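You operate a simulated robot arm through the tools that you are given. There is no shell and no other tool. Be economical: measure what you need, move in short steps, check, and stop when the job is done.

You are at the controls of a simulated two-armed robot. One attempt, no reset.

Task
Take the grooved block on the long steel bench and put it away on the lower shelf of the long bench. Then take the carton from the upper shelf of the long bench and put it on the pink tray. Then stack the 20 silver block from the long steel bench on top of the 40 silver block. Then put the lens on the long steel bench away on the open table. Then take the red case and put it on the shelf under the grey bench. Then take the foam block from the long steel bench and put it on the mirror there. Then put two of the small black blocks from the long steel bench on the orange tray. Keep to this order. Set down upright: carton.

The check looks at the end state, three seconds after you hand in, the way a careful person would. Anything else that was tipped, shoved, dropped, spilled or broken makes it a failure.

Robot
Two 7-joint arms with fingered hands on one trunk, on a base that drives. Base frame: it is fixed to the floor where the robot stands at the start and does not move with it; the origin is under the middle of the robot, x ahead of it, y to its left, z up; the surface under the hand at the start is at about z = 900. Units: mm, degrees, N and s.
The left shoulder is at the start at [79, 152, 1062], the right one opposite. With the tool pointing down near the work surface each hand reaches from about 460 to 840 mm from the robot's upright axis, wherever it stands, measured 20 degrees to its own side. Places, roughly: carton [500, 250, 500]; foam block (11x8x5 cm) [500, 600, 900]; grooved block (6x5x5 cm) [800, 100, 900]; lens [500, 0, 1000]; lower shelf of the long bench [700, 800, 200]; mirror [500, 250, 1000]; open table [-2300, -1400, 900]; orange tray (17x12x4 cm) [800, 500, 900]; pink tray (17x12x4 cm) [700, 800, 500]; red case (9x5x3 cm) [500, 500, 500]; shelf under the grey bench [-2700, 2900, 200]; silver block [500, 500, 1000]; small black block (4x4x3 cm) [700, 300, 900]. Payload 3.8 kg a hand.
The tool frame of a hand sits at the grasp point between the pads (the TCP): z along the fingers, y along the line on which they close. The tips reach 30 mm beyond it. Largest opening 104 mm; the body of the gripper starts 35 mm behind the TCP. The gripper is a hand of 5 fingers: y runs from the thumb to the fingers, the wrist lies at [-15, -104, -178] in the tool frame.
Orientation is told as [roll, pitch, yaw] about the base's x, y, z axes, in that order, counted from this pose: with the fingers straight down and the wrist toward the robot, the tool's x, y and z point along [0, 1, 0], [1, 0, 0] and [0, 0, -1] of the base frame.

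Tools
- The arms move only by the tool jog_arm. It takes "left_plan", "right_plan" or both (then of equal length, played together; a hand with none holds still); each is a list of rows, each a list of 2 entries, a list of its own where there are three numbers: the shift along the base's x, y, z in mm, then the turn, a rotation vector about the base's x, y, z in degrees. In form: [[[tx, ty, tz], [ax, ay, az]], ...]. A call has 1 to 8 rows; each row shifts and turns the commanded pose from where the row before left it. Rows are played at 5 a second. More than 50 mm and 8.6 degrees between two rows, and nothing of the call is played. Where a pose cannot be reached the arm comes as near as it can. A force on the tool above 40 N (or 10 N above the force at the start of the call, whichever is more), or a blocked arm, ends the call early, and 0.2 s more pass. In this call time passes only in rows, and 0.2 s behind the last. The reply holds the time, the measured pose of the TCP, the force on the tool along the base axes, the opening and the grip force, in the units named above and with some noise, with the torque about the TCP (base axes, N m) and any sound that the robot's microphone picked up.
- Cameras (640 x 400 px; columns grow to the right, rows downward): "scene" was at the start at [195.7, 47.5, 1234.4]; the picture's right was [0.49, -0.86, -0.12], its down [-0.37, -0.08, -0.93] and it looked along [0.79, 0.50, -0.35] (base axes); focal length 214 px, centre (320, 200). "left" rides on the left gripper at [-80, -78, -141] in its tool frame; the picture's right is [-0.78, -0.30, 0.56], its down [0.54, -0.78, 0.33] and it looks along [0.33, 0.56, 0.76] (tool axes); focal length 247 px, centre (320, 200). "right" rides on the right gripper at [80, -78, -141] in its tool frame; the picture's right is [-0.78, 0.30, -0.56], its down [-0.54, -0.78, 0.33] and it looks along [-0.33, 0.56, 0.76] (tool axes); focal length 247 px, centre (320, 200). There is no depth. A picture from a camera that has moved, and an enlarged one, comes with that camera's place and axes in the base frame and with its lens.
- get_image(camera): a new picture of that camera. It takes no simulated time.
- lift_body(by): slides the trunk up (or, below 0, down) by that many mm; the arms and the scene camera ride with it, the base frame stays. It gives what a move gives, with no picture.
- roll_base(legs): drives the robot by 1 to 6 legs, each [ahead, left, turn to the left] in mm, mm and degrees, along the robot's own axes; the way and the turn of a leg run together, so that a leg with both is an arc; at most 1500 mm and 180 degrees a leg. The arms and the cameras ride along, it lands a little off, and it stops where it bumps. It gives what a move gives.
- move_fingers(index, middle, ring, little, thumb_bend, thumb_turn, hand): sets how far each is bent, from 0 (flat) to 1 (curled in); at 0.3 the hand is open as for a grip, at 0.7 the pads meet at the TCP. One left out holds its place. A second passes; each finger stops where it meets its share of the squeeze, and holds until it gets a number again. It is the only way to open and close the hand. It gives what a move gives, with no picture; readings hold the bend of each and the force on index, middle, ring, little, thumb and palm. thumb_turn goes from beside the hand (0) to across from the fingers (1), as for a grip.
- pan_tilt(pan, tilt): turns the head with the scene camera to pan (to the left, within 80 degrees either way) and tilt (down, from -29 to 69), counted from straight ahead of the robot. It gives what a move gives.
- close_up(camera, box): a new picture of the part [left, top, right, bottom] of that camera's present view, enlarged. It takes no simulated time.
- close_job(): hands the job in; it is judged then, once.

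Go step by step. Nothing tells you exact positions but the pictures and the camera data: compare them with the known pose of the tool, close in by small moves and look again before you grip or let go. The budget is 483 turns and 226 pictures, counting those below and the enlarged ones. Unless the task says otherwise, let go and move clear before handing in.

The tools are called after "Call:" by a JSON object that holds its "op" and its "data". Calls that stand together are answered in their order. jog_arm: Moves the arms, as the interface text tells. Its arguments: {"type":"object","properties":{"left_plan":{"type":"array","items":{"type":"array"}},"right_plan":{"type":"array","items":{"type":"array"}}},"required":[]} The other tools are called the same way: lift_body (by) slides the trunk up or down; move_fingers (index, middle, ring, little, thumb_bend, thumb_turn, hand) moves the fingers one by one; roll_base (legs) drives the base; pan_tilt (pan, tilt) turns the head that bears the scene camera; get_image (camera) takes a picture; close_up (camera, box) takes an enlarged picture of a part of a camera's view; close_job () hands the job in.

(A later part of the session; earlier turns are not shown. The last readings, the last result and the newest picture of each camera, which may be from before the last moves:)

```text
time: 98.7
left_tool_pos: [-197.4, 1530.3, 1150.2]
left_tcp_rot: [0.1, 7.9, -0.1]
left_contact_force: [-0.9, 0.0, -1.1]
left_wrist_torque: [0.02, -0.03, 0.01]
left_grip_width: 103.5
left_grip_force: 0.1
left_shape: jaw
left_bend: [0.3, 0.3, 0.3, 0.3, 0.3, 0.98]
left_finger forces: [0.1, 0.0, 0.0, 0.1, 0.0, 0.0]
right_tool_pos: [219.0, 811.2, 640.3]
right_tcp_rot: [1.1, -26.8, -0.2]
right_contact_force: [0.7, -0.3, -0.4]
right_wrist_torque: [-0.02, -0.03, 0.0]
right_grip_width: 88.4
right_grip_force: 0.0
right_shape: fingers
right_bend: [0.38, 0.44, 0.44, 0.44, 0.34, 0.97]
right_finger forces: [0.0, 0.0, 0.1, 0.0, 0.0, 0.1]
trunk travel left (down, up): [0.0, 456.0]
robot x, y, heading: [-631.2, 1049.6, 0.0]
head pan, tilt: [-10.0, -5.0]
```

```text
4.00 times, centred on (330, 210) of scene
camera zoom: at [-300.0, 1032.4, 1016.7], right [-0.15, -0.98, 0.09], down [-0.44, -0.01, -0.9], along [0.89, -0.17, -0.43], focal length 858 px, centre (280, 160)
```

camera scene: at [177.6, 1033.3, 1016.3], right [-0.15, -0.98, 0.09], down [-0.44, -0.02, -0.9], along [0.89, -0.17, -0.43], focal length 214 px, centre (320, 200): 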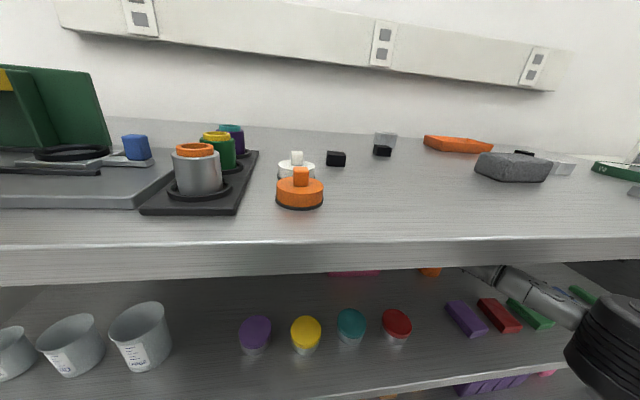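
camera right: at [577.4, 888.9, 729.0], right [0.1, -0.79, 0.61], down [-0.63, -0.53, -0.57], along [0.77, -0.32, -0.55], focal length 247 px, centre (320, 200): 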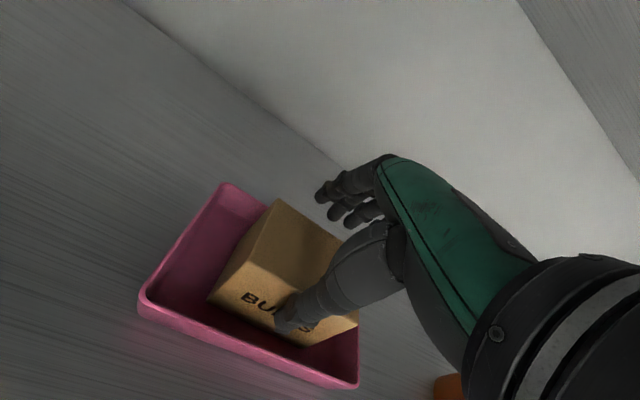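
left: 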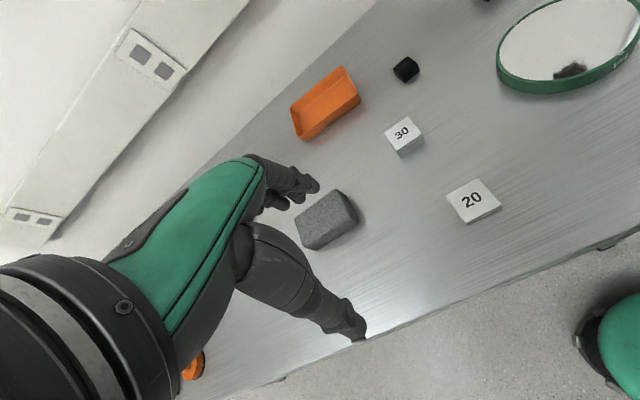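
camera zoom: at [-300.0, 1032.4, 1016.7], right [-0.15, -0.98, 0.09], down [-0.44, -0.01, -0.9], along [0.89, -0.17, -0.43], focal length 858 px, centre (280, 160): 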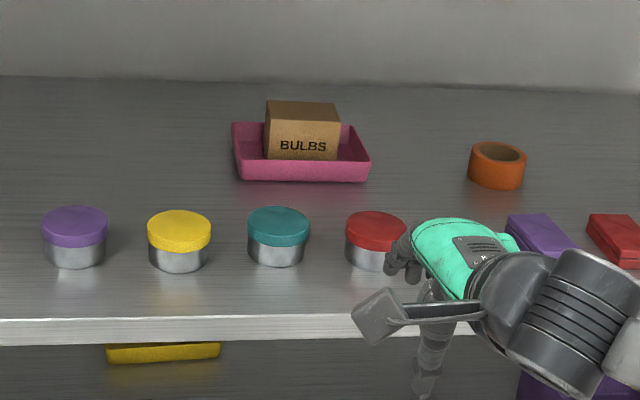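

Carton done. Next, the silver blocks: raise the trunk, level the right hand, and go to the bench in front of the "20" block.

Call:
{"op": "jog_arm", "data": {"right_plan": [[[-40, 0, 20], [0, 7, 0]], [[-40, 0, 20], [0, 7, 0]], [[-40, 0, 20], [0, 7, 0]], [[0, 0, 40], [0, 6, 0]], [[0, 0, 45], [0, 0, 0]], [[0, 0, 45], [0, 0, 0]]]}}

Call:
{"op": "lift_body", "data": {"by": 200}}

Call:
{"op": "jog_arm", "data": {"right_plan": [[[0, 0, 45], [0, 0, 0]], [[0, 0, 45], [0, 0, 0]], [[0, 0, 45], [0, 0, 0]], [[0, 0, 45], [0, 0, 0]], [[0, 0, 45], [0, 0, 0]]]}}

Call:
{"op": "pan_tilt", "data": {"pan": -15, "tilt": 25}}

Call:
{"op": "get_image", "data": {"camera": "scene"}}

```text
time: 100.1
left_tool_pos: [-196.9, 1530.9, 1150.5]
left_tcp_rot: [0.0, 7.9, 0.0]
left_contact_force: [0.4, 0.1, 0.7]
left_wrist_torque: [-0.03, 0.02, 0.0]
left_grip_width: 103.4
left_grip_force: 0.2
left_shape: jaw
left_bend: [0.3, 0.3, 0.3, 0.3, 0.3, 0.98]
left_finger forces: [0.0, 0.1, 0.1, 0.1, 0.1, 0.0]
right_tool_pos: [99.6, 812.4, 832.1]
right_tcp_rot: [0.9, 0.2, -0.2]
right_contact_force: [-0.5, 0.9, 0.5]
right_wrist_torque: [-0.07, 0.02, -0.02]
right_grip_width: 88.4
right_grip_force: 0.0
right_shape: fingers
right_bend: [0.38, 0.44, 0.44, 0.44, 0.34, 0.97]
right_finger forces: [0.0, 0.1, 0.0, 0.0, 0.1, 0.0]
trunk travel left (down, up): [0.0, 456.0]
robot x, y, heading: [-628.3, 1053.1, -0.1]
head pan, tilt: [-10.0, -5.0]
```

```text
time: 102.2
left_tool_pos: [-195.7, 1529.6, 1349.8]
left_tcp_rot: [0.0, 8.0, -0.1]
left_contact_force: [0.4, -0.5, -0.5]
left_wrist_torque: [0.02, -0.01, 0.01]
left_grip_width: 103.6
left_grip_force: 0.1
left_shape: jaw
left_bend: [0.3, 0.3, 0.3, 0.3, 0.3, 0.98]
left_finger forces: [0.1, 0.1, 0.0, 0.0, 0.1, 0.1]
right_tool_pos: [99.7, 811.1, 1030.7]
right_tcp_rot: [0.9, 0.3, -0.2]
right_contact_force: [-0.4, -0.2, 0.7]
right_wrist_torque: [-0.04, -0.01, -0.03]
right_grip_width: 88.3
right_grip_force: 0.1
right_shape: fingers
right_bend: [0.38, 0.44, 0.44, 0.44, 0.34, 0.97]
right_finger forces: [0.0, 0.1, 0.0, 0.0, 0.0, 0.0]
trunk travel left (down, up): [-200.0, 256.0]
robot x, y, heading: [-630.8, 1053.8, 0.2]
head pan, tilt: [-10.0, -5.0]
```

```text
time: 103.5
left_tool_pos: [-196.4, 1527.9, 1350.6]
left_tcp_rot: [0.0, 8.0, -0.1]
left_contact_force: [0.4, 0.1, 0.1]
left_wrist_torque: [-0.01, 0.0, 0.03]
left_grip_width: 103.9
left_grip_force: 0.0
left_shape: jaw
left_bend: [0.3, 0.3, 0.3, 0.3, 0.3, 0.98]
left_finger forces: [0.0, 0.0, 0.0, 0.1, 0.0, 0.0]
right_tool_pos: [92.3, 812.5, 1208.3]
right_tcp_rot: [1.0, 0.0, -0.2]
right_contact_force: [-1.0, 0.2, -0.4]
right_wrist_torque: [0.03, 0.03, -0.01]
right_grip_width: 88.1
right_grip_force: 0.1
right_shape: fingers
right_bend: [0.38, 0.44, 0.44, 0.44, 0.34, 0.97]
right_finger forces: [0.1, 0.0, 0.0, 0.1, 0.1, 0.0]
right hand out of reach, approached as far as the arm can: row 4, 5
trunk travel left (down, up): [-200.0, 256.0]
robot x, y, heading: [-631.0, 1043.2, -0.1]
head pan, tilt: [-10.0, -5.0]
```

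```text
time: 104.4
left_tool_pos: [-195.3, 1530.4, 1350.8]
left_tcp_rot: [0.1, 7.9, -0.1]
left_contact_force: [-0.3, 0.3, 0.9]
left_wrist_torque: [0.05, 0.01, -0.01]
left_grip_width: 103.9
left_grip_force: 0.0
left_shape: jaw
left_bend: [0.3, 0.3, 0.3, 0.3, 0.3, 0.98]
left_finger forces: [0.0, 0.1, 0.0, 0.1, 0.0, 0.1]
right_tool_pos: [92.9, 814.0, 1208.6]
right_tcp_rot: [0.9, -0.1, -0.3]
right_contact_force: [0.5, 0.7, 0.3]
right_wrist_torque: [-0.01, 0.02, -0.05]
right_grip_width: 88.2
right_grip_force: 0.1
right_shape: fingers
right_bend: [0.38, 0.44, 0.44, 0.44, 0.34, 0.97]
right_finger forces: [0.0, 0.0, 0.0, 0.1, 0.0, 0.0]
trunk travel left (down, up): [-200.0, 256.0]
robot x, y, heading: [-631.9, 1046.9, -0.1]
head pan, tilt: [-15.0, 25.0]
```

```text
148 pictures are left
camera scene: at [-462.9, 1024.1, 1272.0], right [-0.26, -0.97, 0.04], down [-0.56, 0.11, -0.82], along [0.79, -0.24, -0.57], focal length 214 px, centre (320, 200)
```

scene: 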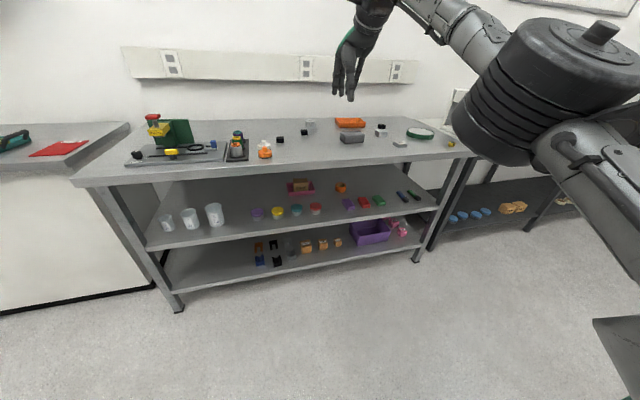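

Call:
{"op": "roll_base", "data": {"legs": [[0, -537, 0], [560, 0, 0]]}}

Call:
{"op": "pan_tilt", "data": {"pan": 0, "tilt": 40}}

Call:
{"op": "get_image", "data": {"camera": "scene"}}

```text
time: 110.3
left_tool_pos: [346.2, 1010.3, 1350.6]
left_tcp_rot: [0.0, 7.9, 0.9]
left_contact_force: [-0.5, 0.6, -0.7]
left_wrist_torque: [0.0, 0.0, -0.01]
left_grip_width: 103.6
left_grip_force: 0.2
left_shape: jaw
left_bend: [0.3, 0.3, 0.3, 0.3, 0.3, 0.98]
left_finger forces: [0.0, 0.1, 0.0, 0.1, 0.0, 0.0]
right_tool_pos: [649.2, 298.5, 1208.6]
right_tcp_rot: [0.9, -0.1, 0.8]
right_contact_force: [-0.2, -0.1, 0.8]
right_wrist_torque: [0.0, 0.02, 0.0]
right_grip_width: 88.1
right_grip_force: 0.1
right_shape: fingers
right_bend: [0.38, 0.44, 0.44, 0.44, 0.34, 0.97]
right_finger forces: [0.0, 0.0, 0.0, 0.0, 0.0, 0.0]
trunk travel left (down, up): [-200.0, 256.0]
robot x, y, heading: [-75.2, 522.5, 0.9]
head pan, tilt: [-15.0, 25.0]
```

```text
time: 111.0
left_tool_pos: [349.0, 1010.9, 1350.4]
left_tcp_rot: [0.0, 7.9, 0.9]
left_contact_force: [0.7, -0.1, 0.7]
left_wrist_torque: [-0.01, 0.03, 0.03]
left_grip_width: 103.6
left_grip_force: 0.1
left_shape: jaw
left_bend: [0.3, 0.3, 0.3, 0.3, 0.3, 0.98]
left_finger forces: [0.0, 0.0, 0.0, 0.0, 0.0, 0.0]
right_tool_pos: [649.6, 299.5, 1207.8]
right_tcp_rot: [0.9, 0.0, 0.8]
right_contact_force: [0.9, 0.1, -0.9]
right_wrist_torque: [0.0, 0.02, -0.02]
right_grip_width: 88.5
right_grip_force: 0.0
right_shape: fingers
right_bend: [0.38, 0.44, 0.44, 0.44, 0.34, 0.97]
right_finger forces: [0.0, 0.0, 0.0, 0.0, 0.0, 0.0]
trunk travel left (down, up): [-200.0, 256.0]
robot x, y, heading: [-82.3, 520.5, 1.0]
head pan, tilt: [0.0, 40.0]
```

```text
147 pictures are left
camera scene: at [82.9, 524.0, 1249.6], right [0.02, -1.0, 0.0], down [-0.76, -0.01, -0.64], along [0.64, 0.01, -0.76], focal length 214 px, centre (320, 200)
```

scene: 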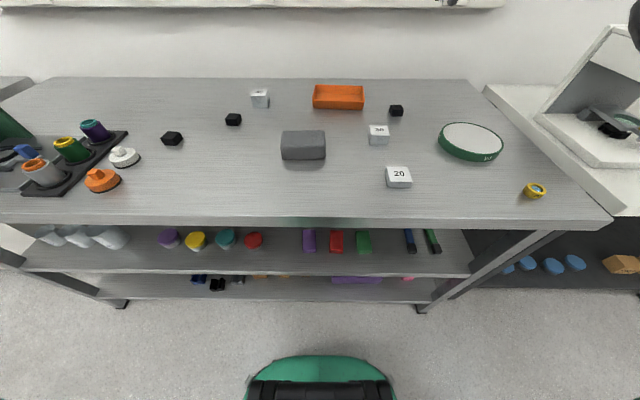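

Call:
{"op": "close_up", "data": {"camera": "scene", "box": [360, 120, 456, 200]}}

Call:
{"op": "close_up", "data": {"camera": "scene", "box": [210, 70, 306, 150]}}

```text
5.00 times, centred on (408, 160) of scene
camera zoom: at [82.9, 524.0, 1249.6], right [0.02, -1.0, 0.0], down [-0.76, -0.01, -0.64], along [0.64, 0.01, -0.76], focal length 1072 px, centre (-120, 400)
```

zoom: 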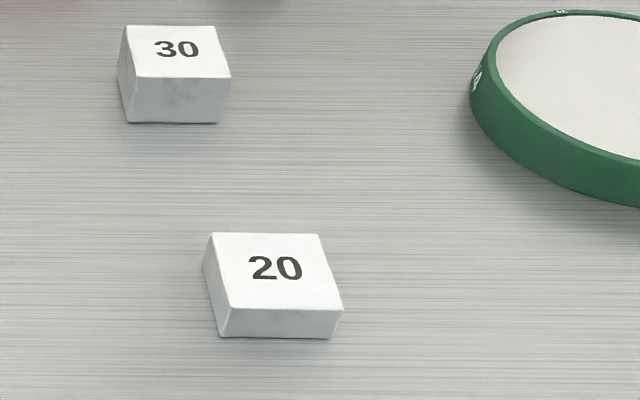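

```text
5.00 times, centred on (258, 110) of scene
camera zoom: at [82.9, 524.0, 1249.6], right [0.02, -1.0, 0.0], down [-0.76, -0.01, -0.64], along [0.64, 0.01, -0.76], focal length 1072 px, centre (630, 650)
```

zoom: 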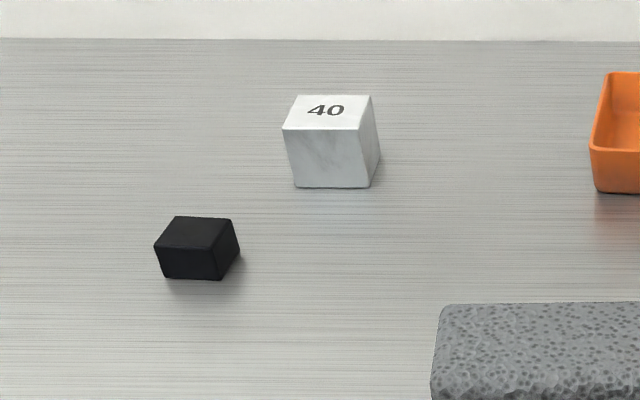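

"20" is about 50×50×20 at (438,352); "40" about 50×50×40 at (796,733), top ≈943. I move the right hand over the 20.

Call:
{"op": "jog_arm", "data": {"right_plan": [[[-30, 7.6, -29], [0, 0, 0]], [[-30, 7.6, -29], [0, 0, 0]], [[-30, 7.6, -29], [0, 0, 0]], [[-30, 7.6, -29], [0, 0, 0]], [[-30, 7.6, -29], [0, 0, 0]], [[-30, 7.6, -29], [0, 0, 0]], [[-31, 7.6, -29], [-1, 0, -0.8]]]}}

Call:
{"op": "get_image", "data": {"camera": "right"}}

```text
time: 112.6
left_tool_pos: [347.3, 1010.1, 1350.8]
left_tcp_rot: [0.0, 7.9, 0.9]
left_contact_force: [-0.2, 0.5, -0.6]
left_wrist_torque: [0.0, -0.04, 0.01]
left_grip_width: 103.7
left_grip_force: 0.0
left_shape: jaw
left_bend: [0.3, 0.3, 0.3, 0.3, 0.3, 0.98]
left_finger forces: [0.1, 0.0, 0.0, 0.0, 0.0, 0.0]
right_tool_pos: [436.8, 350.9, 1003.4]
right_tcp_rot: [0.1, -0.1, 0.0]
right_contact_force: [-0.8, -0.1, -0.1]
right_wrist_torque: [-0.01, 0.02, 0.01]
right_grip_width: 88.3
right_grip_force: 0.0
right_shape: fingers
right_bend: [0.38, 0.44, 0.44, 0.44, 0.34, 0.98]
right_finger forces: [0.1, 0.0, 0.0, 0.0, 0.0, 0.0]
trunk travel left (down, up): [-200.0, 256.0]
robot x, y, heading: [-76.4, 519.5, 0.6]
head pan, tilt: [0.0, 40.0]
```

```text
144 pictures are left
camera right: at [358.7, 430.6, 1144.1], right [0.29, -0.78, 0.56], down [-0.78, -0.53, -0.33], along [0.56, -0.34, -0.76], focal length 247 px, centre (320, 200)
```

right: 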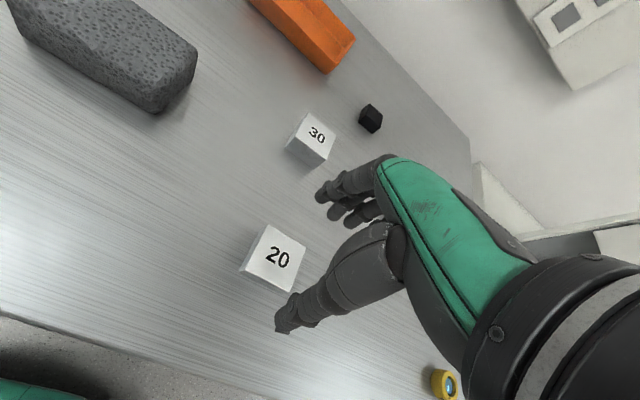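

Positions match. I lower over the block and grip.

Call:
{"op": "move_fingers", "data": {"hand": "right", "index": 0.4, "middle": 0.4, "ring": 0.4, "little": 0.4, "thumb_bend": 0.35}}

Call:
{"op": "jog_arm", "data": {"right_plan": [[[1, 1, -30], [0, 0, 0]], [[0, 0, -25], [0, 0, 0]], [[0, 0, -8], [0, 0, 0]], [[0, 0, -4], [0, 0, 0]]]}}

Call:
{"op": "get_image", "data": {"camera": "right"}}

```text
time: 113.6
left_tool_pos: [348.4, 1011.8, 1350.5]
left_tcp_rot: [0.0, 7.8, 1.0]
left_contact_force: [-0.2, 0.0, -0.1]
left_wrist_torque: [0.0, -0.04, 0.05]
left_grip_width: 103.8
left_grip_force: 0.1
left_shape: jaw
left_bend: [0.3, 0.3, 0.3, 0.3, 0.3, 0.98]
left_finger forces: [0.1, 0.1, 0.1, 0.1, 0.1, 0.0]
right_tool_pos: [437.0, 352.6, 1003.2]
right_tcp_rot: [-0.1, 0.1, -0.1]
right_contact_force: [-0.6, 0.2, -0.5]
right_wrist_torque: [0.03, -0.07, 0.01]
right_grip_width: 85.0
right_grip_force: 0.1
right_shape: fingers
right_bend: [0.4, 0.4, 0.4, 0.4, 0.35, 0.98]
right_finger forces: [0.1, 0.0, 0.0, 0.0, 0.0, 0.1]
trunk travel left (down, up): [-200.0, 256.0]
robot x, y, heading: [-78.2, 517.4, 1.0]
head pan, tilt: [0.0, 40.0]
```

```text
time: 114.6
left_tool_pos: [348.9, 1010.8, 1350.6]
left_tcp_rot: [0.0, 7.9, 0.9]
left_contact_force: [0.6, 0.4, -0.5]
left_wrist_torque: [-0.02, 0.02, -0.03]
left_grip_width: 103.4
left_grip_force: 0.0
left_shape: jaw
left_bend: [0.3, 0.3, 0.3, 0.3, 0.3, 0.98]
left_finger forces: [0.0, 0.1, 0.0, 0.0, 0.0, 0.1]
right_tool_pos: [439.2, 354.2, 937.7]
right_tcp_rot: [0.0, 0.0, 0.0]
right_contact_force: [0.0, 0.9, 0.2]
right_wrist_torque: [-0.02, 0.01, -0.01]
right_grip_width: 84.9
right_grip_force: 0.1
right_shape: fingers
right_bend: [0.4, 0.4, 0.4, 0.4, 0.35, 0.98]
right_finger forces: [0.0, 0.0, 0.0, 0.1, 0.0, 0.0]
trunk travel left (down, up): [-200.0, 256.0]
robot x, y, heading: [-76.8, 519.7, 1.0]
head pan, tilt: [0.0, 40.0]
```

```text
143 pictures are left
camera right: at [362.0, 432.2, 1078.8], right [0.3, -0.78, 0.56], down [-0.78, -0.53, -0.33], along [0.56, -0.34, -0.76], focal length 247 px, centre (320, 200)
```

right: 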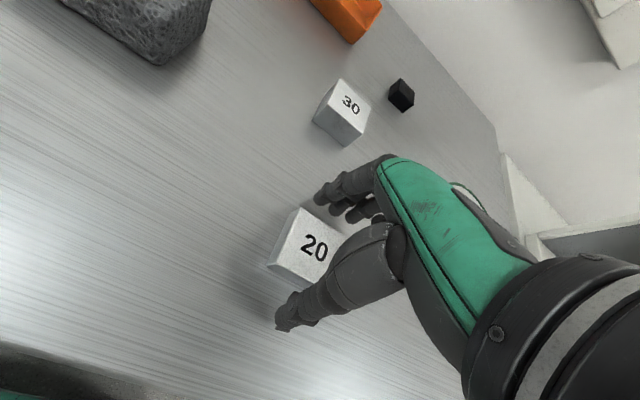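

Call:
{"op": "jog_arm", "data": {"right_plan": [[[0, -1, -3], [0, 0, 0]]]}}

Call:
{"op": "move_fingers", "data": {"hand": "right", "index": 0.7, "middle": 0.7, "ring": 0.7, "little": 0.7, "thumb_bend": 0.7}}

Call:
{"op": "jog_arm", "data": {"right_plan": [[[0, 0, 15], [0, 0, 0]], [[0, 0, 25], [0, 0, 0]], [[0, 0, 40], [0, 0, 0]]]}}

Call:
{"op": "get_image", "data": {"camera": "right"}}

```text
time: 115.0
left_tool_pos: [346.8, 1011.3, 1351.1]
left_tcp_rot: [-0.1, 7.9, 0.9]
left_contact_force: [-0.6, 0.4, -0.3]
left_wrist_torque: [-0.02, 0.01, -0.01]
left_grip_width: 103.5
left_grip_force: 0.0
left_shape: jaw
left_bend: [0.3, 0.3, 0.3, 0.3, 0.3, 0.98]
left_finger forces: [0.0, 0.1, 0.0, 0.1, 0.1, 0.0]
right_tool_pos: [439.9, 351.9, 935.6]
right_tcp_rot: [-0.1, 0.1, 0.1]
right_contact_force: [0.4, 0.3, -0.7]
right_wrist_torque: [0.02, 0.0, -0.03]
right_grip_width: 84.9
right_grip_force: 0.1
right_shape: fingers
right_bend: [0.4, 0.4, 0.4, 0.4, 0.35, 0.98]
right_finger forces: [0.1, 0.0, 0.2, 0.0, 0.1, 0.0]
trunk travel left (down, up): [-200.0, 256.0]
robot x, y, heading: [-77.3, 519.3, 0.9]
head pan, tilt: [0.0, 40.0]
```

```text
time: 116.0
left_tool_pos: [348.4, 1011.7, 1349.9]
left_tcp_rot: [0.0, 7.9, 0.9]
left_contact_force: [-0.4, -0.2, 0.1]
left_wrist_torque: [0.01, 0.0, 0.0]
left_grip_width: 103.7
left_grip_force: 0.0
left_shape: jaw
left_bend: [0.3, 0.3, 0.3, 0.3, 0.3, 0.98]
left_finger forces: [0.0, 0.0, 0.1, 0.1, 0.0, 0.1]
right_tool_pos: [438.7, 351.0, 934.4]
right_tcp_rot: [-0.2, -0.1, 0.0]
right_contact_force: [0.3, 0.8, -0.6]
right_wrist_torque: [-0.01, -0.01, -0.06]
right_grip_width: 45.5
right_grip_force: 16.6
right_shape: fingers
right_bend: [0.6, 0.63, 0.65, 0.7, 0.49, 0.95]
right_finger forces: [7.0, 6.3, 3.5, 0.1, 16.6, 0.0]
trunk travel left (down, up): [-200.0, 256.0]
robot x, y, heading: [-78.0, 521.8, 0.7]
head pan, tilt: [0.0, 40.0]
```

```text
time: 116.8
left_tool_pos: [347.6, 1011.1, 1351.0]
left_tcp_rot: [0.0, 7.8, 0.9]
left_contact_force: [-0.3, 0.0, -0.3]
left_wrist_torque: [0.03, 0.0, -0.01]
left_grip_width: 103.7
left_grip_force: 0.1
left_shape: jaw
left_bend: [0.3, 0.3, 0.3, 0.3, 0.3, 0.98]
left_finger forces: [0.0, 0.1, 0.0, 0.1, 0.1, 0.0]
right_tool_pos: [441.1, 355.0, 1013.6]
right_tcp_rot: [-0.1, 0.0, 0.0]
right_contact_force: [1.7, -0.6, -2.1]
right_wrist_torque: [-0.03, 0.05, -0.02]
right_grip_width: 45.5
right_grip_force: 16.5
right_shape: fingers
right_bend: [0.6, 0.63, 0.65, 0.7, 0.49, 0.95]
right_finger forces: [7.0, 6.4, 3.6, 0.0, 16.6, 0.0]
trunk travel left (down, up): [-200.0, 256.0]
robot x, y, heading: [-77.0, 521.8, 0.8]
head pan, tilt: [0.0, 40.0]
```

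```text
142 pictures are left
camera right: at [363.0, 433.3, 1154.8], right [0.3, -0.78, 0.56], down [-0.78, -0.54, -0.33], along [0.56, -0.34, -0.76], focal length 247 px, centre (320, 200)
```

right: 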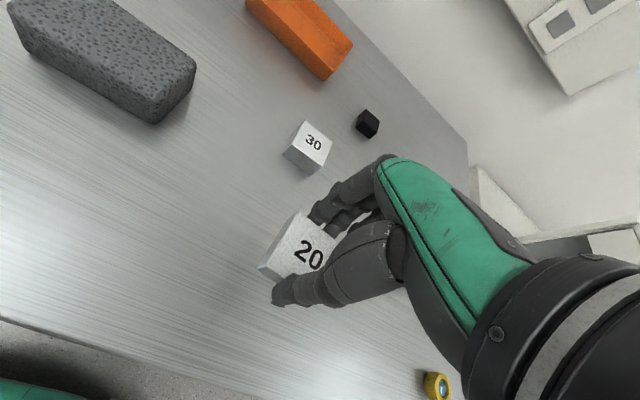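

Held. I raise, drive to the 40 block and extend.

Call:
{"op": "jog_arm", "data": {"right_plan": [[[0, 0, 40], [0, 0, 0]], [[0, 0, 35], [0, 0, 0]]]}}

Call:
{"op": "roll_base", "data": {"legs": [[0, 435, 0], [90, 0, -0.8]]}}

Call:
{"op": "get_image", "data": {"camera": "scene"}}

```text
time: 117.4
left_tool_pos: [348.1, 1011.7, 1350.5]
left_tcp_rot: [0.0, 7.9, 1.0]
left_contact_force: [-0.8, 1.1, 0.5]
left_wrist_torque: [0.01, -0.01, 0.02]
left_grip_width: 103.8
left_grip_force: 0.0
left_shape: jaw
left_bend: [0.3, 0.3, 0.3, 0.3, 0.3, 0.98]
left_finger forces: [0.0, 0.0, 0.0, 0.0, 0.1, 0.0]
right_tool_pos: [440.2, 354.3, 1090.8]
right_tcp_rot: [-0.1, 0.0, 0.0]
right_contact_force: [0.1, -0.3, -1.4]
right_wrist_torque: [0.01, -0.03, -0.03]
right_grip_width: 45.5
right_grip_force: 16.7
right_shape: fingers
right_bend: [0.6, 0.63, 0.65, 0.7, 0.49, 0.95]
right_finger forces: [7.0, 6.2, 3.6, 0.0, 16.5, 0.1]
trunk travel left (down, up): [-200.0, 256.0]
robot x, y, heading: [-72.5, 520.8, 1.2]
head pan, tilt: [0.0, 40.0]
```

```text
time: 120.8
left_tool_pos: [439.4, 1445.7, 1350.9]
left_tcp_rot: [0.0, 7.9, -0.1]
left_contact_force: [0.4, 0.3, -0.8]
left_wrist_torque: [0.0, 0.03, 0.0]
left_grip_width: 103.8
left_grip_force: 0.0
left_shape: jaw
left_bend: [0.3, 0.3, 0.3, 0.3, 0.3, 0.98]
left_finger forces: [0.0, 0.0, 0.1, 0.0, 0.1, 0.0]
right_tool_pos: [521.6, 787.3, 1089.9]
right_tcp_rot: [-0.1, 0.1, -1.0]
right_contact_force: [0.3, 0.1, -1.8]
right_wrist_torque: [-0.02, -0.01, -0.02]
right_grip_width: 45.6
right_grip_force: 16.6
right_shape: fingers
right_bend: [0.6, 0.63, 0.65, 0.7, 0.49, 0.95]
right_finger forces: [6.9, 6.2, 3.6, 0.1, 16.6, 0.0]
trunk travel left (down, up): [-200.0, 256.0]
robot x, y, heading: [8.5, 966.0, 0.1]
head pan, tilt: [0.0, 40.0]
```

```text
141 pictures are left
camera scene: at [166.0, 963.3, 1249.9], right [0.0, -1.0, 0.0], down [-0.76, 0.0, -0.64], along [0.64, 0.0, -0.76], focal length 214 px, centre (320, 200)
```

scene: 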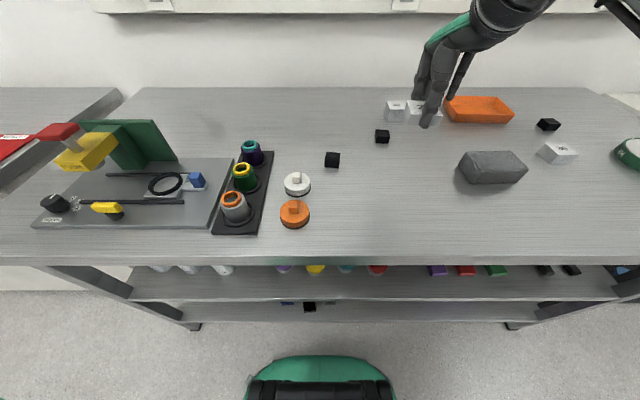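

Call:
{"op": "jog_arm", "data": {"right_plan": [[[45.5, -9, -8], [0, 0, 1]], [[45.5, -9, -8], [0, 0, 0]], [[45.5, -9, -8], [0, 0, 0]], [[45.5, -9, -8], [0, 0, 0]], [[45.5, -9, -8], [0, 0, 0]], [[45.5, -9, -8], [0, 0, 0]]]}}

Call:
{"op": "get_image", "data": {"camera": "right"}}

Call:
{"op": "close_up", "data": {"camera": "scene", "box": [360, 60, 488, 140]}}

```text
time: 122.2
left_tool_pos: [441.5, 1449.5, 1349.0]
left_tcp_rot: [-0.1, 8.1, -0.1]
left_contact_force: [-0.4, -0.1, -0.7]
left_wrist_torque: [0.01, -0.04, -0.03]
left_grip_width: 103.6
left_grip_force: 0.2
left_shape: jaw
left_bend: [0.3, 0.3, 0.3, 0.3, 0.3, 0.98]
left_finger forces: [0.0, 0.0, 0.1, 0.0, 0.0, 0.0]
right_tool_pos: [783.6, 737.9, 1043.6]
right_tcp_rot: [-0.2, 0.0, 0.3]
right_contact_force: [0.8, 2.5, -1.9]
right_wrist_torque: [-0.1, 0.01, -0.01]
right_grip_width: 45.4
right_grip_force: 16.0
right_shape: fingers
right_bend: [0.6, 0.64, 0.66, 0.7, 0.49, 0.94]
right_finger forces: [6.7, 6.0, 3.8, 0.0, 16.0, 0.0]
right hand out of reach, approached as far as the arm can: row 6
trunk travel left (down, up): [-200.0, 256.0]
robot x, y, heading: [5.5, 966.6, 0.1]
head pan, tilt: [0.0, 40.0]
```

```text
140 pictures are left
camera right: at [705.4, 817.3, 1185.6], right [0.3, -0.77, 0.56], down [-0.77, -0.54, -0.33], along [0.56, -0.34, -0.76], focal length 247 px, centre (320, 200)
```

right: 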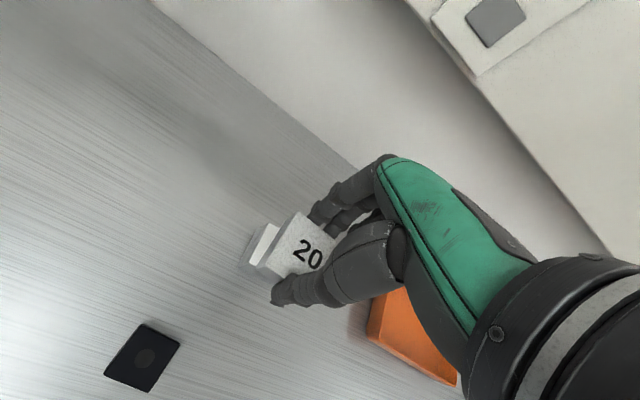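

```text
5.00 times, centred on (424, 100) of scene
camera zoom: at [167.4, 965.6, 1249.4], right [0.0, -1.0, 0.0], down [-0.77, 0.0, -0.64], along [0.64, 0.0, -0.77], focal length 1072 px, centre (-200, 700)
```

zoom: 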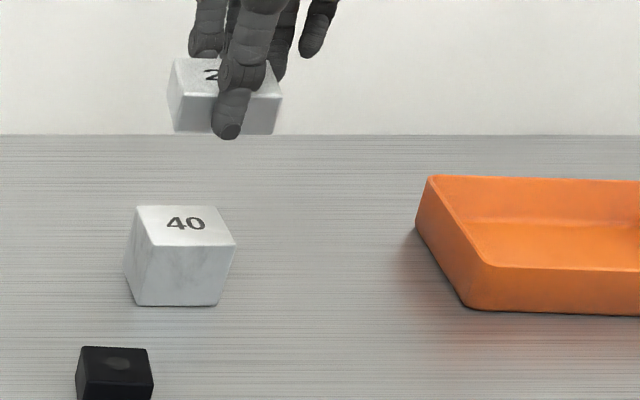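

Call:
{"op": "close_up", "data": {"camera": "right", "box": [220, 200, 348, 320]}}

Call:
{"op": "roll_base", "data": {"legs": [[40, 0, 0]]}}

```text
3.33 times, centred on (284, 260) of right
camera zoom: at [705.4, 817.3, 1185.6], right [0.3, -0.77, 0.56], down [-0.77, -0.54, -0.33], along [0.56, -0.34, -0.76], focal length 823 px, centre (440, 0)
```

zoom: 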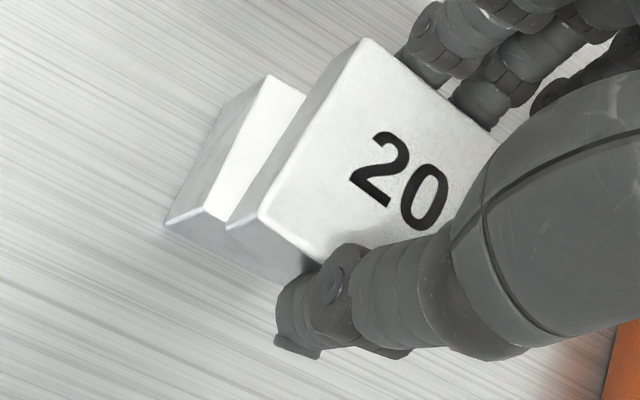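

```text
time: 123.1
left_tool_pos: [474.8, 1445.5, 1353.4]
left_tcp_rot: [-0.1, 7.6, -0.2]
left_contact_force: [-0.6, -0.5, 0.0]
left_wrist_torque: [0.01, -0.04, -0.03]
left_grip_width: 103.8
left_grip_force: 0.0
left_shape: jaw
left_bend: [0.3, 0.3, 0.3, 0.3, 0.3, 0.98]
left_finger forces: [0.1, 0.1, 0.0, 0.0, 0.0, 0.1]
right_tool_pos: [817.9, 733.5, 1047.8]
right_tcp_rot: [0.0, -0.3, 0.1]
right_contact_force: [-0.7, 0.1, -0.6]
right_wrist_torque: [-0.05, -0.05, 0.01]
right_grip_width: 45.4
right_grip_force: 16.0
right_shape: fingers
right_bend: [0.6, 0.64, 0.66, 0.7, 0.49, 0.94]
right_finger forces: [6.8, 6.0, 4.0, 0.0, 16.0, 0.0]
trunk travel left (down, up): [-200.0, 256.0]
robot x, y, heading: [44.4, 965.3, 0.4]
head pan, tilt: [0.0, 40.0]
```

The held block seems offset about (−8,+2) and rotated ~−7° in the grip. I correct yaw and position and look again.

Call:
{"op": "jog_arm", "data": {"right_plan": [[[-7, -3, -20], [0, 0, 4]], [[-7, -3, -20], [0, 0, 3]]]}}

Call:
{"op": "close_up", "data": {"camera": "right", "box": [220, 200, 348, 320]}}

Call:
{"op": "close_up", "data": {"camera": "scene", "box": [360, 60, 488, 140]}}

```text
time: 123.7
left_tool_pos: [478.2, 1444.7, 1351.6]
left_tcp_rot: [0.0, 7.8, -0.1]
left_contact_force: [-0.2, 0.0, 0.0]
left_wrist_torque: [-0.02, 0.01, 0.01]
left_grip_width: 103.8
left_grip_force: 0.1
left_shape: jaw
left_bend: [0.3, 0.3, 0.3, 0.3, 0.3, 0.98]
left_finger forces: [0.0, 0.0, 0.0, 0.1, 0.0, 0.0]
right_tool_pos: [808.6, 727.2, 1006.3]
right_tcp_rot: [0.1, -0.1, 7.0]
right_contact_force: [0.0, -0.2, -1.3]
right_wrist_torque: [-0.02, 0.04, 0.01]
right_grip_width: 45.3
right_grip_force: 15.4
right_shape: fingers
right_bend: [0.6, 0.64, 0.66, 0.7, 0.49, 0.94]
right_finger forces: [6.5, 6.0, 3.9, 0.0, 15.8, 0.0]
trunk travel left (down, up): [-200.0, 256.0]
robot x, y, heading: [49.5, 961.0, 0.1]
head pan, tilt: [0.0, 40.0]
```

```text
3.33 times, centred on (284, 260) of right
camera zoom: at [720.5, 795.8, 1146.6], right [0.39, -0.73, 0.56], down [-0.71, -0.63, -0.33], along [0.59, -0.26, -0.76], focal length 823 px, centre (440, 0)
```

zoom: 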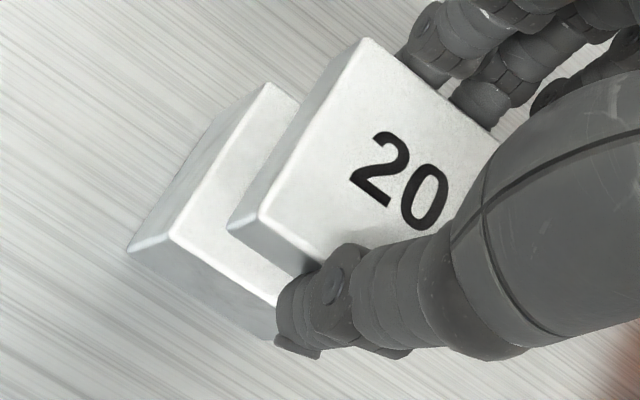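

```text
5.00 times, centred on (424, 100) of scene
camera zoom: at [205.3, 962.1, 1249.8], right [0.0, -1.0, 0.0], down [-0.76, 0.0, -0.64], along [0.64, 0.0, -0.76], focal length 1072 px, centre (-200, 700)
```

zoom: 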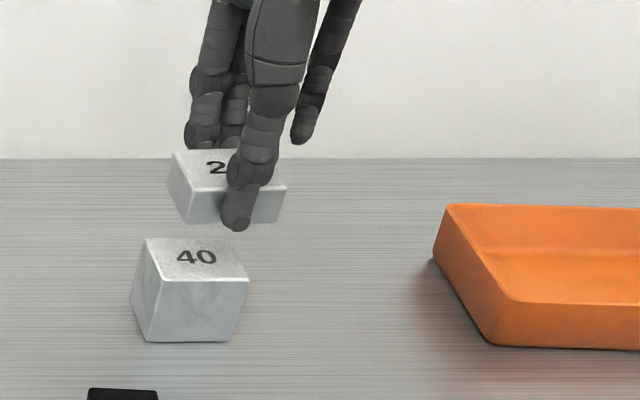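

Aligned within ~2 mm over the 40. I lower in small steps to contact.

Call:
{"op": "jog_arm", "data": {"right_plan": [[[1, 1.5, -12], [0, 0, 0]], [[0, 0, -10], [0, 0, 0]], [[0, 0, -5], [0, 0, 0]]]}}

Call:
{"op": "close_up", "data": {"camera": "scene", "box": [360, 60, 488, 140]}}

Call:
{"op": "close_up", "data": {"camera": "right", "box": [220, 200, 348, 320]}}

```text
time: 124.5
left_tool_pos: [480.0, 1445.2, 1351.0]
left_tcp_rot: [-0.1, 7.9, 0.0]
left_contact_force: [0.2, -1.0, 0.2]
left_wrist_torque: [-0.02, -0.02, 0.02]
left_grip_width: 103.7
left_grip_force: 0.1
left_shape: jaw
left_bend: [0.3, 0.3, 0.3, 0.3, 0.3, 0.98]
left_finger forces: [0.0, 0.0, 0.0, 0.1, 0.1, 0.1]
right_tool_pos: [811.3, 730.1, 976.8]
right_tcp_rot: [-0.1, 0.0, 7.1]
right_contact_force: [0.7, 0.1, -1.5]
right_wrist_torque: [0.01, 0.02, 0.01]
right_grip_width: 45.0
right_grip_force: 16.0
right_shape: fingers
right_bend: [0.6, 0.64, 0.66, 0.7, 0.49, 0.94]
right_finger forces: [6.6, 5.9, 3.9, 0.0, 15.8, 0.0]
trunk travel left (down, up): [-200.0, 256.0]
robot x, y, heading: [43.6, 964.2, 0.1]
head pan, tilt: [0.0, 40.0]
```

```text
5.00 times, centred on (424, 100) of scene
camera zoom: at [206.9, 962.8, 1249.5], right [0.0, -1.0, 0.0], down [-0.77, 0.0, -0.64], along [0.64, 0.0, -0.77], focal length 1072 px, centre (-200, 700)
```

zoom: 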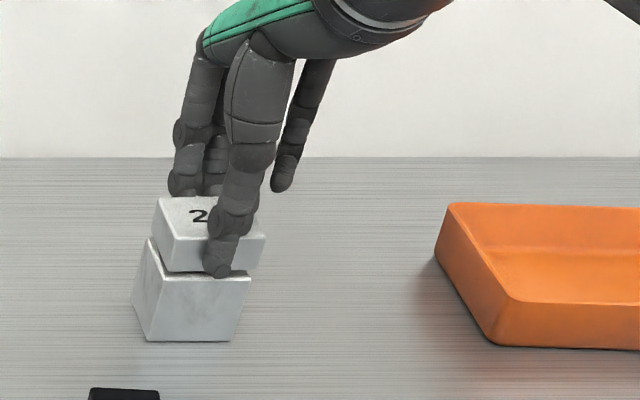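

```text
3.33 times, centred on (284, 260) of right
camera zoom: at [723.2, 798.0, 1118.6], right [0.39, -0.73, 0.56], down [-0.71, -0.63, -0.33], along [0.59, -0.26, -0.76], focal length 823 px, centre (440, 0)
```

zoom: 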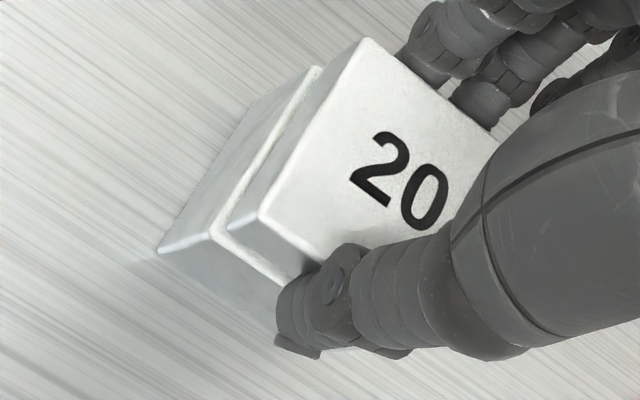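

Call:
{"op": "jog_arm", "data": {"right_plan": [[[-2.5, 1, -2], [0, 0, 0]], [[0, 0, -2], [0, 0, 0]], [[0, 0, -1.5], [0, 0, 0]]]}}

Call:
{"op": "close_up", "data": {"camera": "right", "box": [220, 200, 348, 320]}}

```text
time: 125.3
left_tool_pos: [479.1, 1445.0, 1352.7]
left_tcp_rot: [0.0, 7.6, -0.1]
left_contact_force: [0.4, -0.7, 0.1]
left_wrist_torque: [0.03, 0.05, -0.05]
left_grip_width: 103.9
left_grip_force: 0.1
left_shape: jaw
left_bend: [0.3, 0.3, 0.3, 0.3, 0.3, 0.98]
left_finger forces: [0.0, 0.0, 0.1, 0.0, 0.1, 0.0]
right_tool_pos: [807.7, 730.6, 974.1]
right_tcp_rot: [-0.1, -0.2, 6.9]
right_contact_force: [2.1, -1.2, 4.6]
right_wrist_torque: [0.03, -0.02, -0.01]
right_grip_width: 45.0
right_grip_force: 16.9
right_shape: fingers
right_bend: [0.6, 0.64, 0.66, 0.7, 0.49, 0.94]
right_finger forces: [7.6, 6.2, 4.3, 0.0, 15.7, 0.0]
trunk travel left (down, up): [-200.0, 256.0]
robot x, y, heading: [46.2, 962.4, 0.1]
head pan, tilt: [0.0, 40.0]
```

```text
3.33 times, centred on (284, 260) of right
camera zoom: at [719.8, 799.2, 1114.8], right [0.39, -0.73, 0.56], down [-0.71, -0.62, -0.34], along [0.6, -0.26, -0.76], focal length 823 px, centre (440, 0)
```

zoom: 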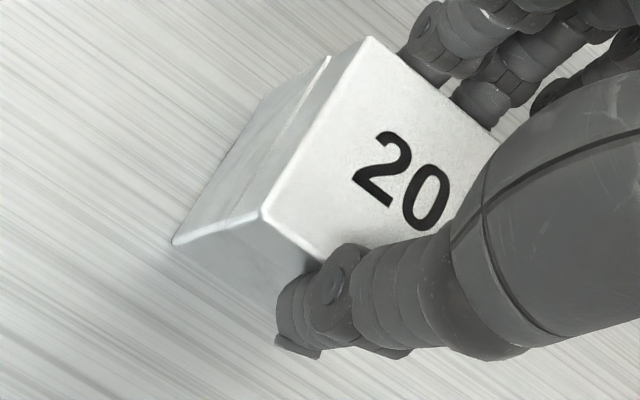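

Contact and well aligned. I relax 1 mm and release.

Call:
{"op": "jog_arm", "data": {"right_plan": [[[0, 0, 1], [0, 0, 0]]]}}

Call:
{"op": "move_fingers", "data": {"hand": "right", "index": 0.4, "middle": 0.4, "ring": 0.4, "little": 0.4, "thumb_bend": 0.35}}

Call:
{"op": "jog_arm", "data": {"right_plan": [[[0, 0, 15], [0, 0, 0]], [[0, 0, 30], [0, 0, 0]], [[0, 0, 40], [0, 0, 0]], [[-20, 0, 40], [0, 0, -7]]]}}

Call:
{"op": "get_image", "data": {"camera": "right"}}

Call:
{"op": "close_up", "data": {"camera": "scene", "box": [360, 60, 488, 140]}}

```text
time: 125.7
left_tool_pos: [479.3, 1444.1, 1351.6]
left_tcp_rot: [-0.1, 7.8, -0.1]
left_contact_force: [0.1, 0.0, -0.2]
left_wrist_torque: [0.01, 0.03, -0.01]
left_grip_width: 103.8
left_grip_force: 0.0
left_shape: jaw
left_bend: [0.3, 0.3, 0.3, 0.3, 0.3, 0.98]
left_finger forces: [0.0, 0.0, 0.0, 0.0, 0.0, 0.0]
right_tool_pos: [808.2, 730.9, 975.3]
right_tcp_rot: [-0.1, -0.1, 7.0]
right_contact_force: [0.2, -1.1, 4.0]
right_wrist_torque: [0.02, -0.03, -0.06]
right_grip_width: 45.4
right_grip_force: 17.5
right_shape: fingers
right_bend: [0.6, 0.64, 0.66, 0.7, 0.49, 0.94]
right_finger forces: [7.6, 6.1, 4.2, 0.0, 16.0, 0.1]
trunk travel left (down, up): [-200.0, 256.0]
robot x, y, heading: [50.0, 961.9, -0.1]
head pan, tilt: [0.0, 40.0]
```

```text
time: 126.7
left_tool_pos: [479.4, 1445.1, 1351.4]
left_tcp_rot: [0.0, 7.8, -0.1]
left_contact_force: [0.3, 1.4, -0.2]
left_wrist_torque: [0.01, -0.03, -0.02]
left_grip_width: 103.7
left_grip_force: 0.1
left_shape: jaw
left_bend: [0.3, 0.3, 0.3, 0.3, 0.3, 0.98]
left_finger forces: [0.1, 0.1, 0.0, 0.0, 0.1, 0.0]
right_tool_pos: [808.0, 731.2, 973.8]
right_tcp_rot: [-0.1, -0.1, 7.0]
right_contact_force: [0.0, -0.1, 0.2]
right_wrist_torque: [0.0, 0.01, 0.0]
right_grip_width: 84.2
right_grip_force: 0.1
right_shape: fingers
right_bend: [0.4, 0.4, 0.4, 0.4, 0.35, 0.97]
right_finger forces: [0.0, 0.0, 0.1, 0.1, 0.0, 0.0]
trunk travel left (down, up): [-200.0, 256.0]
robot x, y, heading: [46.1, 961.6, -0.1]
head pan, tilt: [0.0, 40.0]
```

```text
time: 127.7
left_tool_pos: [478.0, 1444.9, 1351.7]
left_tcp_rot: [0.0, 7.8, -0.2]
left_contact_force: [-0.7, -0.3, 0.2]
left_wrist_torque: [0.01, -0.04, 0.01]
left_grip_width: 103.9
left_grip_force: 0.1
left_shape: jaw
left_bend: [0.3, 0.3, 0.3, 0.3, 0.3, 0.98]
left_finger forces: [0.0, 0.0, 0.0, 0.0, 0.0, 0.1]
right_tool_pos: [784.9, 727.7, 1088.6]
right_tcp_rot: [0.0, -0.1, -0.1]
right_contact_force: [-0.8, -1.1, -1.4]
right_wrist_torque: [0.0, 0.02, -0.01]
right_grip_width: 83.9
right_grip_force: 0.0
right_shape: fingers
right_bend: [0.4, 0.4, 0.4, 0.4, 0.35, 0.97]
right_finger forces: [0.0, 0.1, 0.0, 0.0, 0.0, 0.1]
right hand out of reach, approached as far as the arm can: row 3
trunk travel left (down, up): [-200.0, 256.0]
robot x, y, heading: [46.5, 961.6, 0.0]
head pan, tilt: [0.0, 40.0]
```

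```text
132 pictures are left
camera right: at [707.4, 807.0, 1230.7], right [0.29, -0.78, 0.56], down [-0.78, -0.53, -0.33], along [0.56, -0.34, -0.76], focal length 247 px, centre (320, 200)
```

right: 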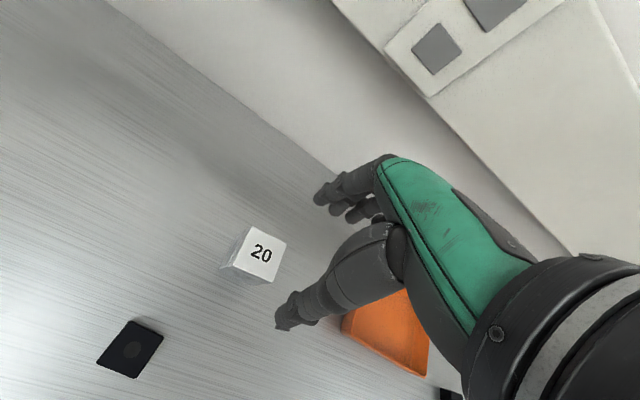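

```text
5.00 times, centred on (424, 100) of scene
camera zoom: at [204.9, 962.4, 1249.9], right [0.0, -1.0, 0.0], down [-0.76, 0.0, -0.65], along [0.65, 0.0, -0.76], focal length 1072 px, centre (-200, 700)
```

zoom: 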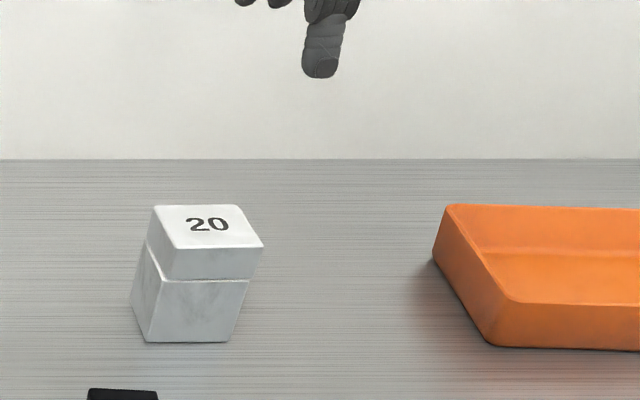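

Stack is neat. Next the lens at about (400,67): I drive in front of it.

Call:
{"op": "roll_base", "data": {"legs": [[-140, 0, 0], [0, -730, 0]]}}

Call:
{"op": "pan_tilt", "data": {"pan": -20, "tilt": 45}}

Call:
{"op": "get_image", "data": {"camera": "scene"}}

```text
time: 132.6
left_tool_pos: [338.8, 706.1, 1352.0]
left_tcp_rot: [-0.1, 7.8, -0.7]
left_contact_force: [0.6, -0.1, 0.0]
left_wrist_torque: [0.01, 0.01, 0.01]
left_grip_width: 103.8
left_grip_force: 0.0
left_shape: jaw
left_bend: [0.3, 0.3, 0.3, 0.3, 0.3, 0.98]
left_finger forces: [0.0, 0.0, 0.1, 0.0, 0.0, 0.0]
right_tool_pos: [637.0, -13.1, 1087.7]
right_tcp_rot: [-0.2, -0.1, -0.7]
right_contact_force: [0.0, 0.0, 0.0]
right_wrist_torque: [0.02, 0.0, 0.04]
right_grip_width: 84.1
right_grip_force: 0.0
right_shape: fingers
right_bend: [0.4, 0.4, 0.4, 0.4, 0.35, 0.97]
right_finger forces: [0.0, 0.0, 0.0, 0.0, 0.1, 0.0]
trunk travel left (down, up): [-200.0, 256.0]
robot x, y, heading: [-100.4, 227.8, -0.7]
head pan, tilt: [0.0, 40.0]
```

```text
time: 133.4
left_tool_pos: [336.9, 706.3, 1350.9]
left_tcp_rot: [0.0, 7.8, -0.8]
left_contact_force: [-0.8, 0.2, 0.7]
left_wrist_torque: [-0.01, -0.01, -0.01]
left_grip_width: 103.6
left_grip_force: 0.0
left_shape: jaw
left_bend: [0.3, 0.3, 0.3, 0.3, 0.3, 0.98]
left_finger forces: [0.1, 0.0, 0.1, 0.0, 0.0, 0.0]
right_tool_pos: [637.2, -13.0, 1088.4]
right_tcp_rot: [-0.1, -0.1, -0.7]
right_contact_force: [0.2, 0.2, 0.4]
right_wrist_torque: [0.03, 0.0, -0.02]
right_grip_width: 84.0
right_grip_force: 0.1
right_shape: fingers
right_bend: [0.4, 0.4, 0.4, 0.4, 0.35, 0.97]
right_finger forces: [0.0, 0.1, 0.0, 0.0, 0.0, 0.0]
trunk travel left (down, up): [-200.0, 256.0]
robot x, y, heading: [-99.0, 227.4, -0.6]
head pan, tilt: [-20.0, 45.0]
```

```text
130 pictures are left
camera scene: at [49.4, 200.2, 1244.0], right [-0.35, -0.94, 0.06], down [-0.77, 0.25, -0.58], along [0.53, -0.25, -0.81], focal length 214 px, centre (320, 200)
```

scene: 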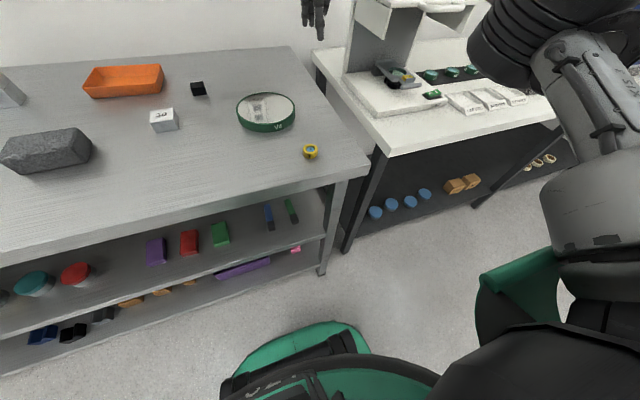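

Call:
{"op": "close_up", "data": {"camera": "scene", "box": [280, 130, 344, 170]}}

Call:
{"op": "jog_arm", "data": {"right_plan": [[[-40, 14, -10], [0, 0, 0]], [[-40, 14, -10], [0, 0, 0]], [[-40, 14, -10], [0, 0, 0]], [[-40, 14, -10], [0, 0, 0]], [[-40, 14, -10], [0, 0, 0]], [[-37, 10, -20], [0, 0, 0.6]]]}}

Call:
{"op": "get_image", "data": {"camera": "right"}}

```text
10.00 times, centred on (312, 150) of scene
camera zoom: at [49.4, 200.2, 1244.0], right [-0.35, -0.94, 0.06], down [-0.77, 0.25, -0.58], along [0.53, -0.25, -0.81], focal length 2145 px, centre (400, 700)
```

zoom: 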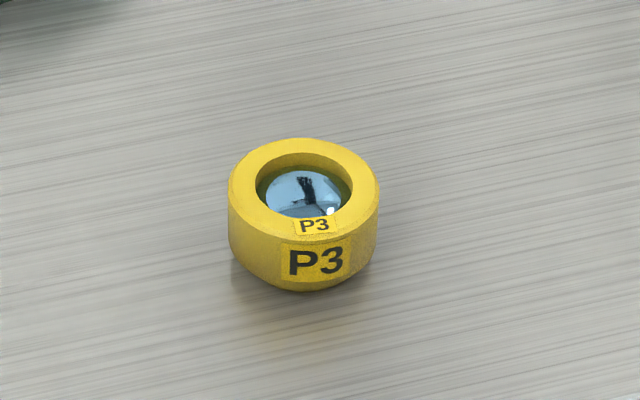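

```text
time: 134.8
left_tool_pos: [339.3, 707.5, 1352.2]
left_tcp_rot: [0.0, 7.9, -0.8]
left_contact_force: [1.0, 0.5, -0.1]
left_wrist_torque: [0.02, -0.02, 0.01]
left_grip_width: 103.6
left_grip_force: 0.1
left_shape: jaw
left_bend: [0.3, 0.3, 0.3, 0.3, 0.3, 0.98]
left_finger forces: [0.0, 0.0, 0.1, 0.0, 0.0, 0.1]
right_tool_pos: [401.7, 68.1, 1020.3]
right_tcp_rot: [-0.1, -0.3, -0.1]
right_contact_force: [-0.3, -0.1, 0.3]
right_wrist_torque: [-0.02, 0.01, -0.02]
right_grip_width: 83.8
right_grip_force: 0.1
right_shape: fingers
right_bend: [0.4, 0.4, 0.4, 0.4, 0.35, 0.97]
right_finger forces: [0.1, 0.0, 0.0, 0.0, 0.0, 0.0]
trunk travel left (down, up): [-200.0, 256.0]
robot x, y, heading: [-99.0, 229.7, -0.6]
head pan, tilt: [-20.0, 45.0]
```

```text
128 pictures are left
camera right: at [323.6, 147.9, 1160.2], right [0.29, -0.78, 0.56], down [-0.78, -0.53, -0.33], along [0.56, -0.34, -0.76], focal length 247 px, centre (320, 200)
```

right: 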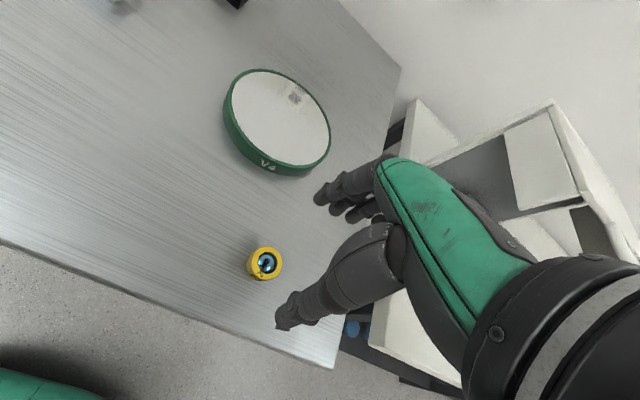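

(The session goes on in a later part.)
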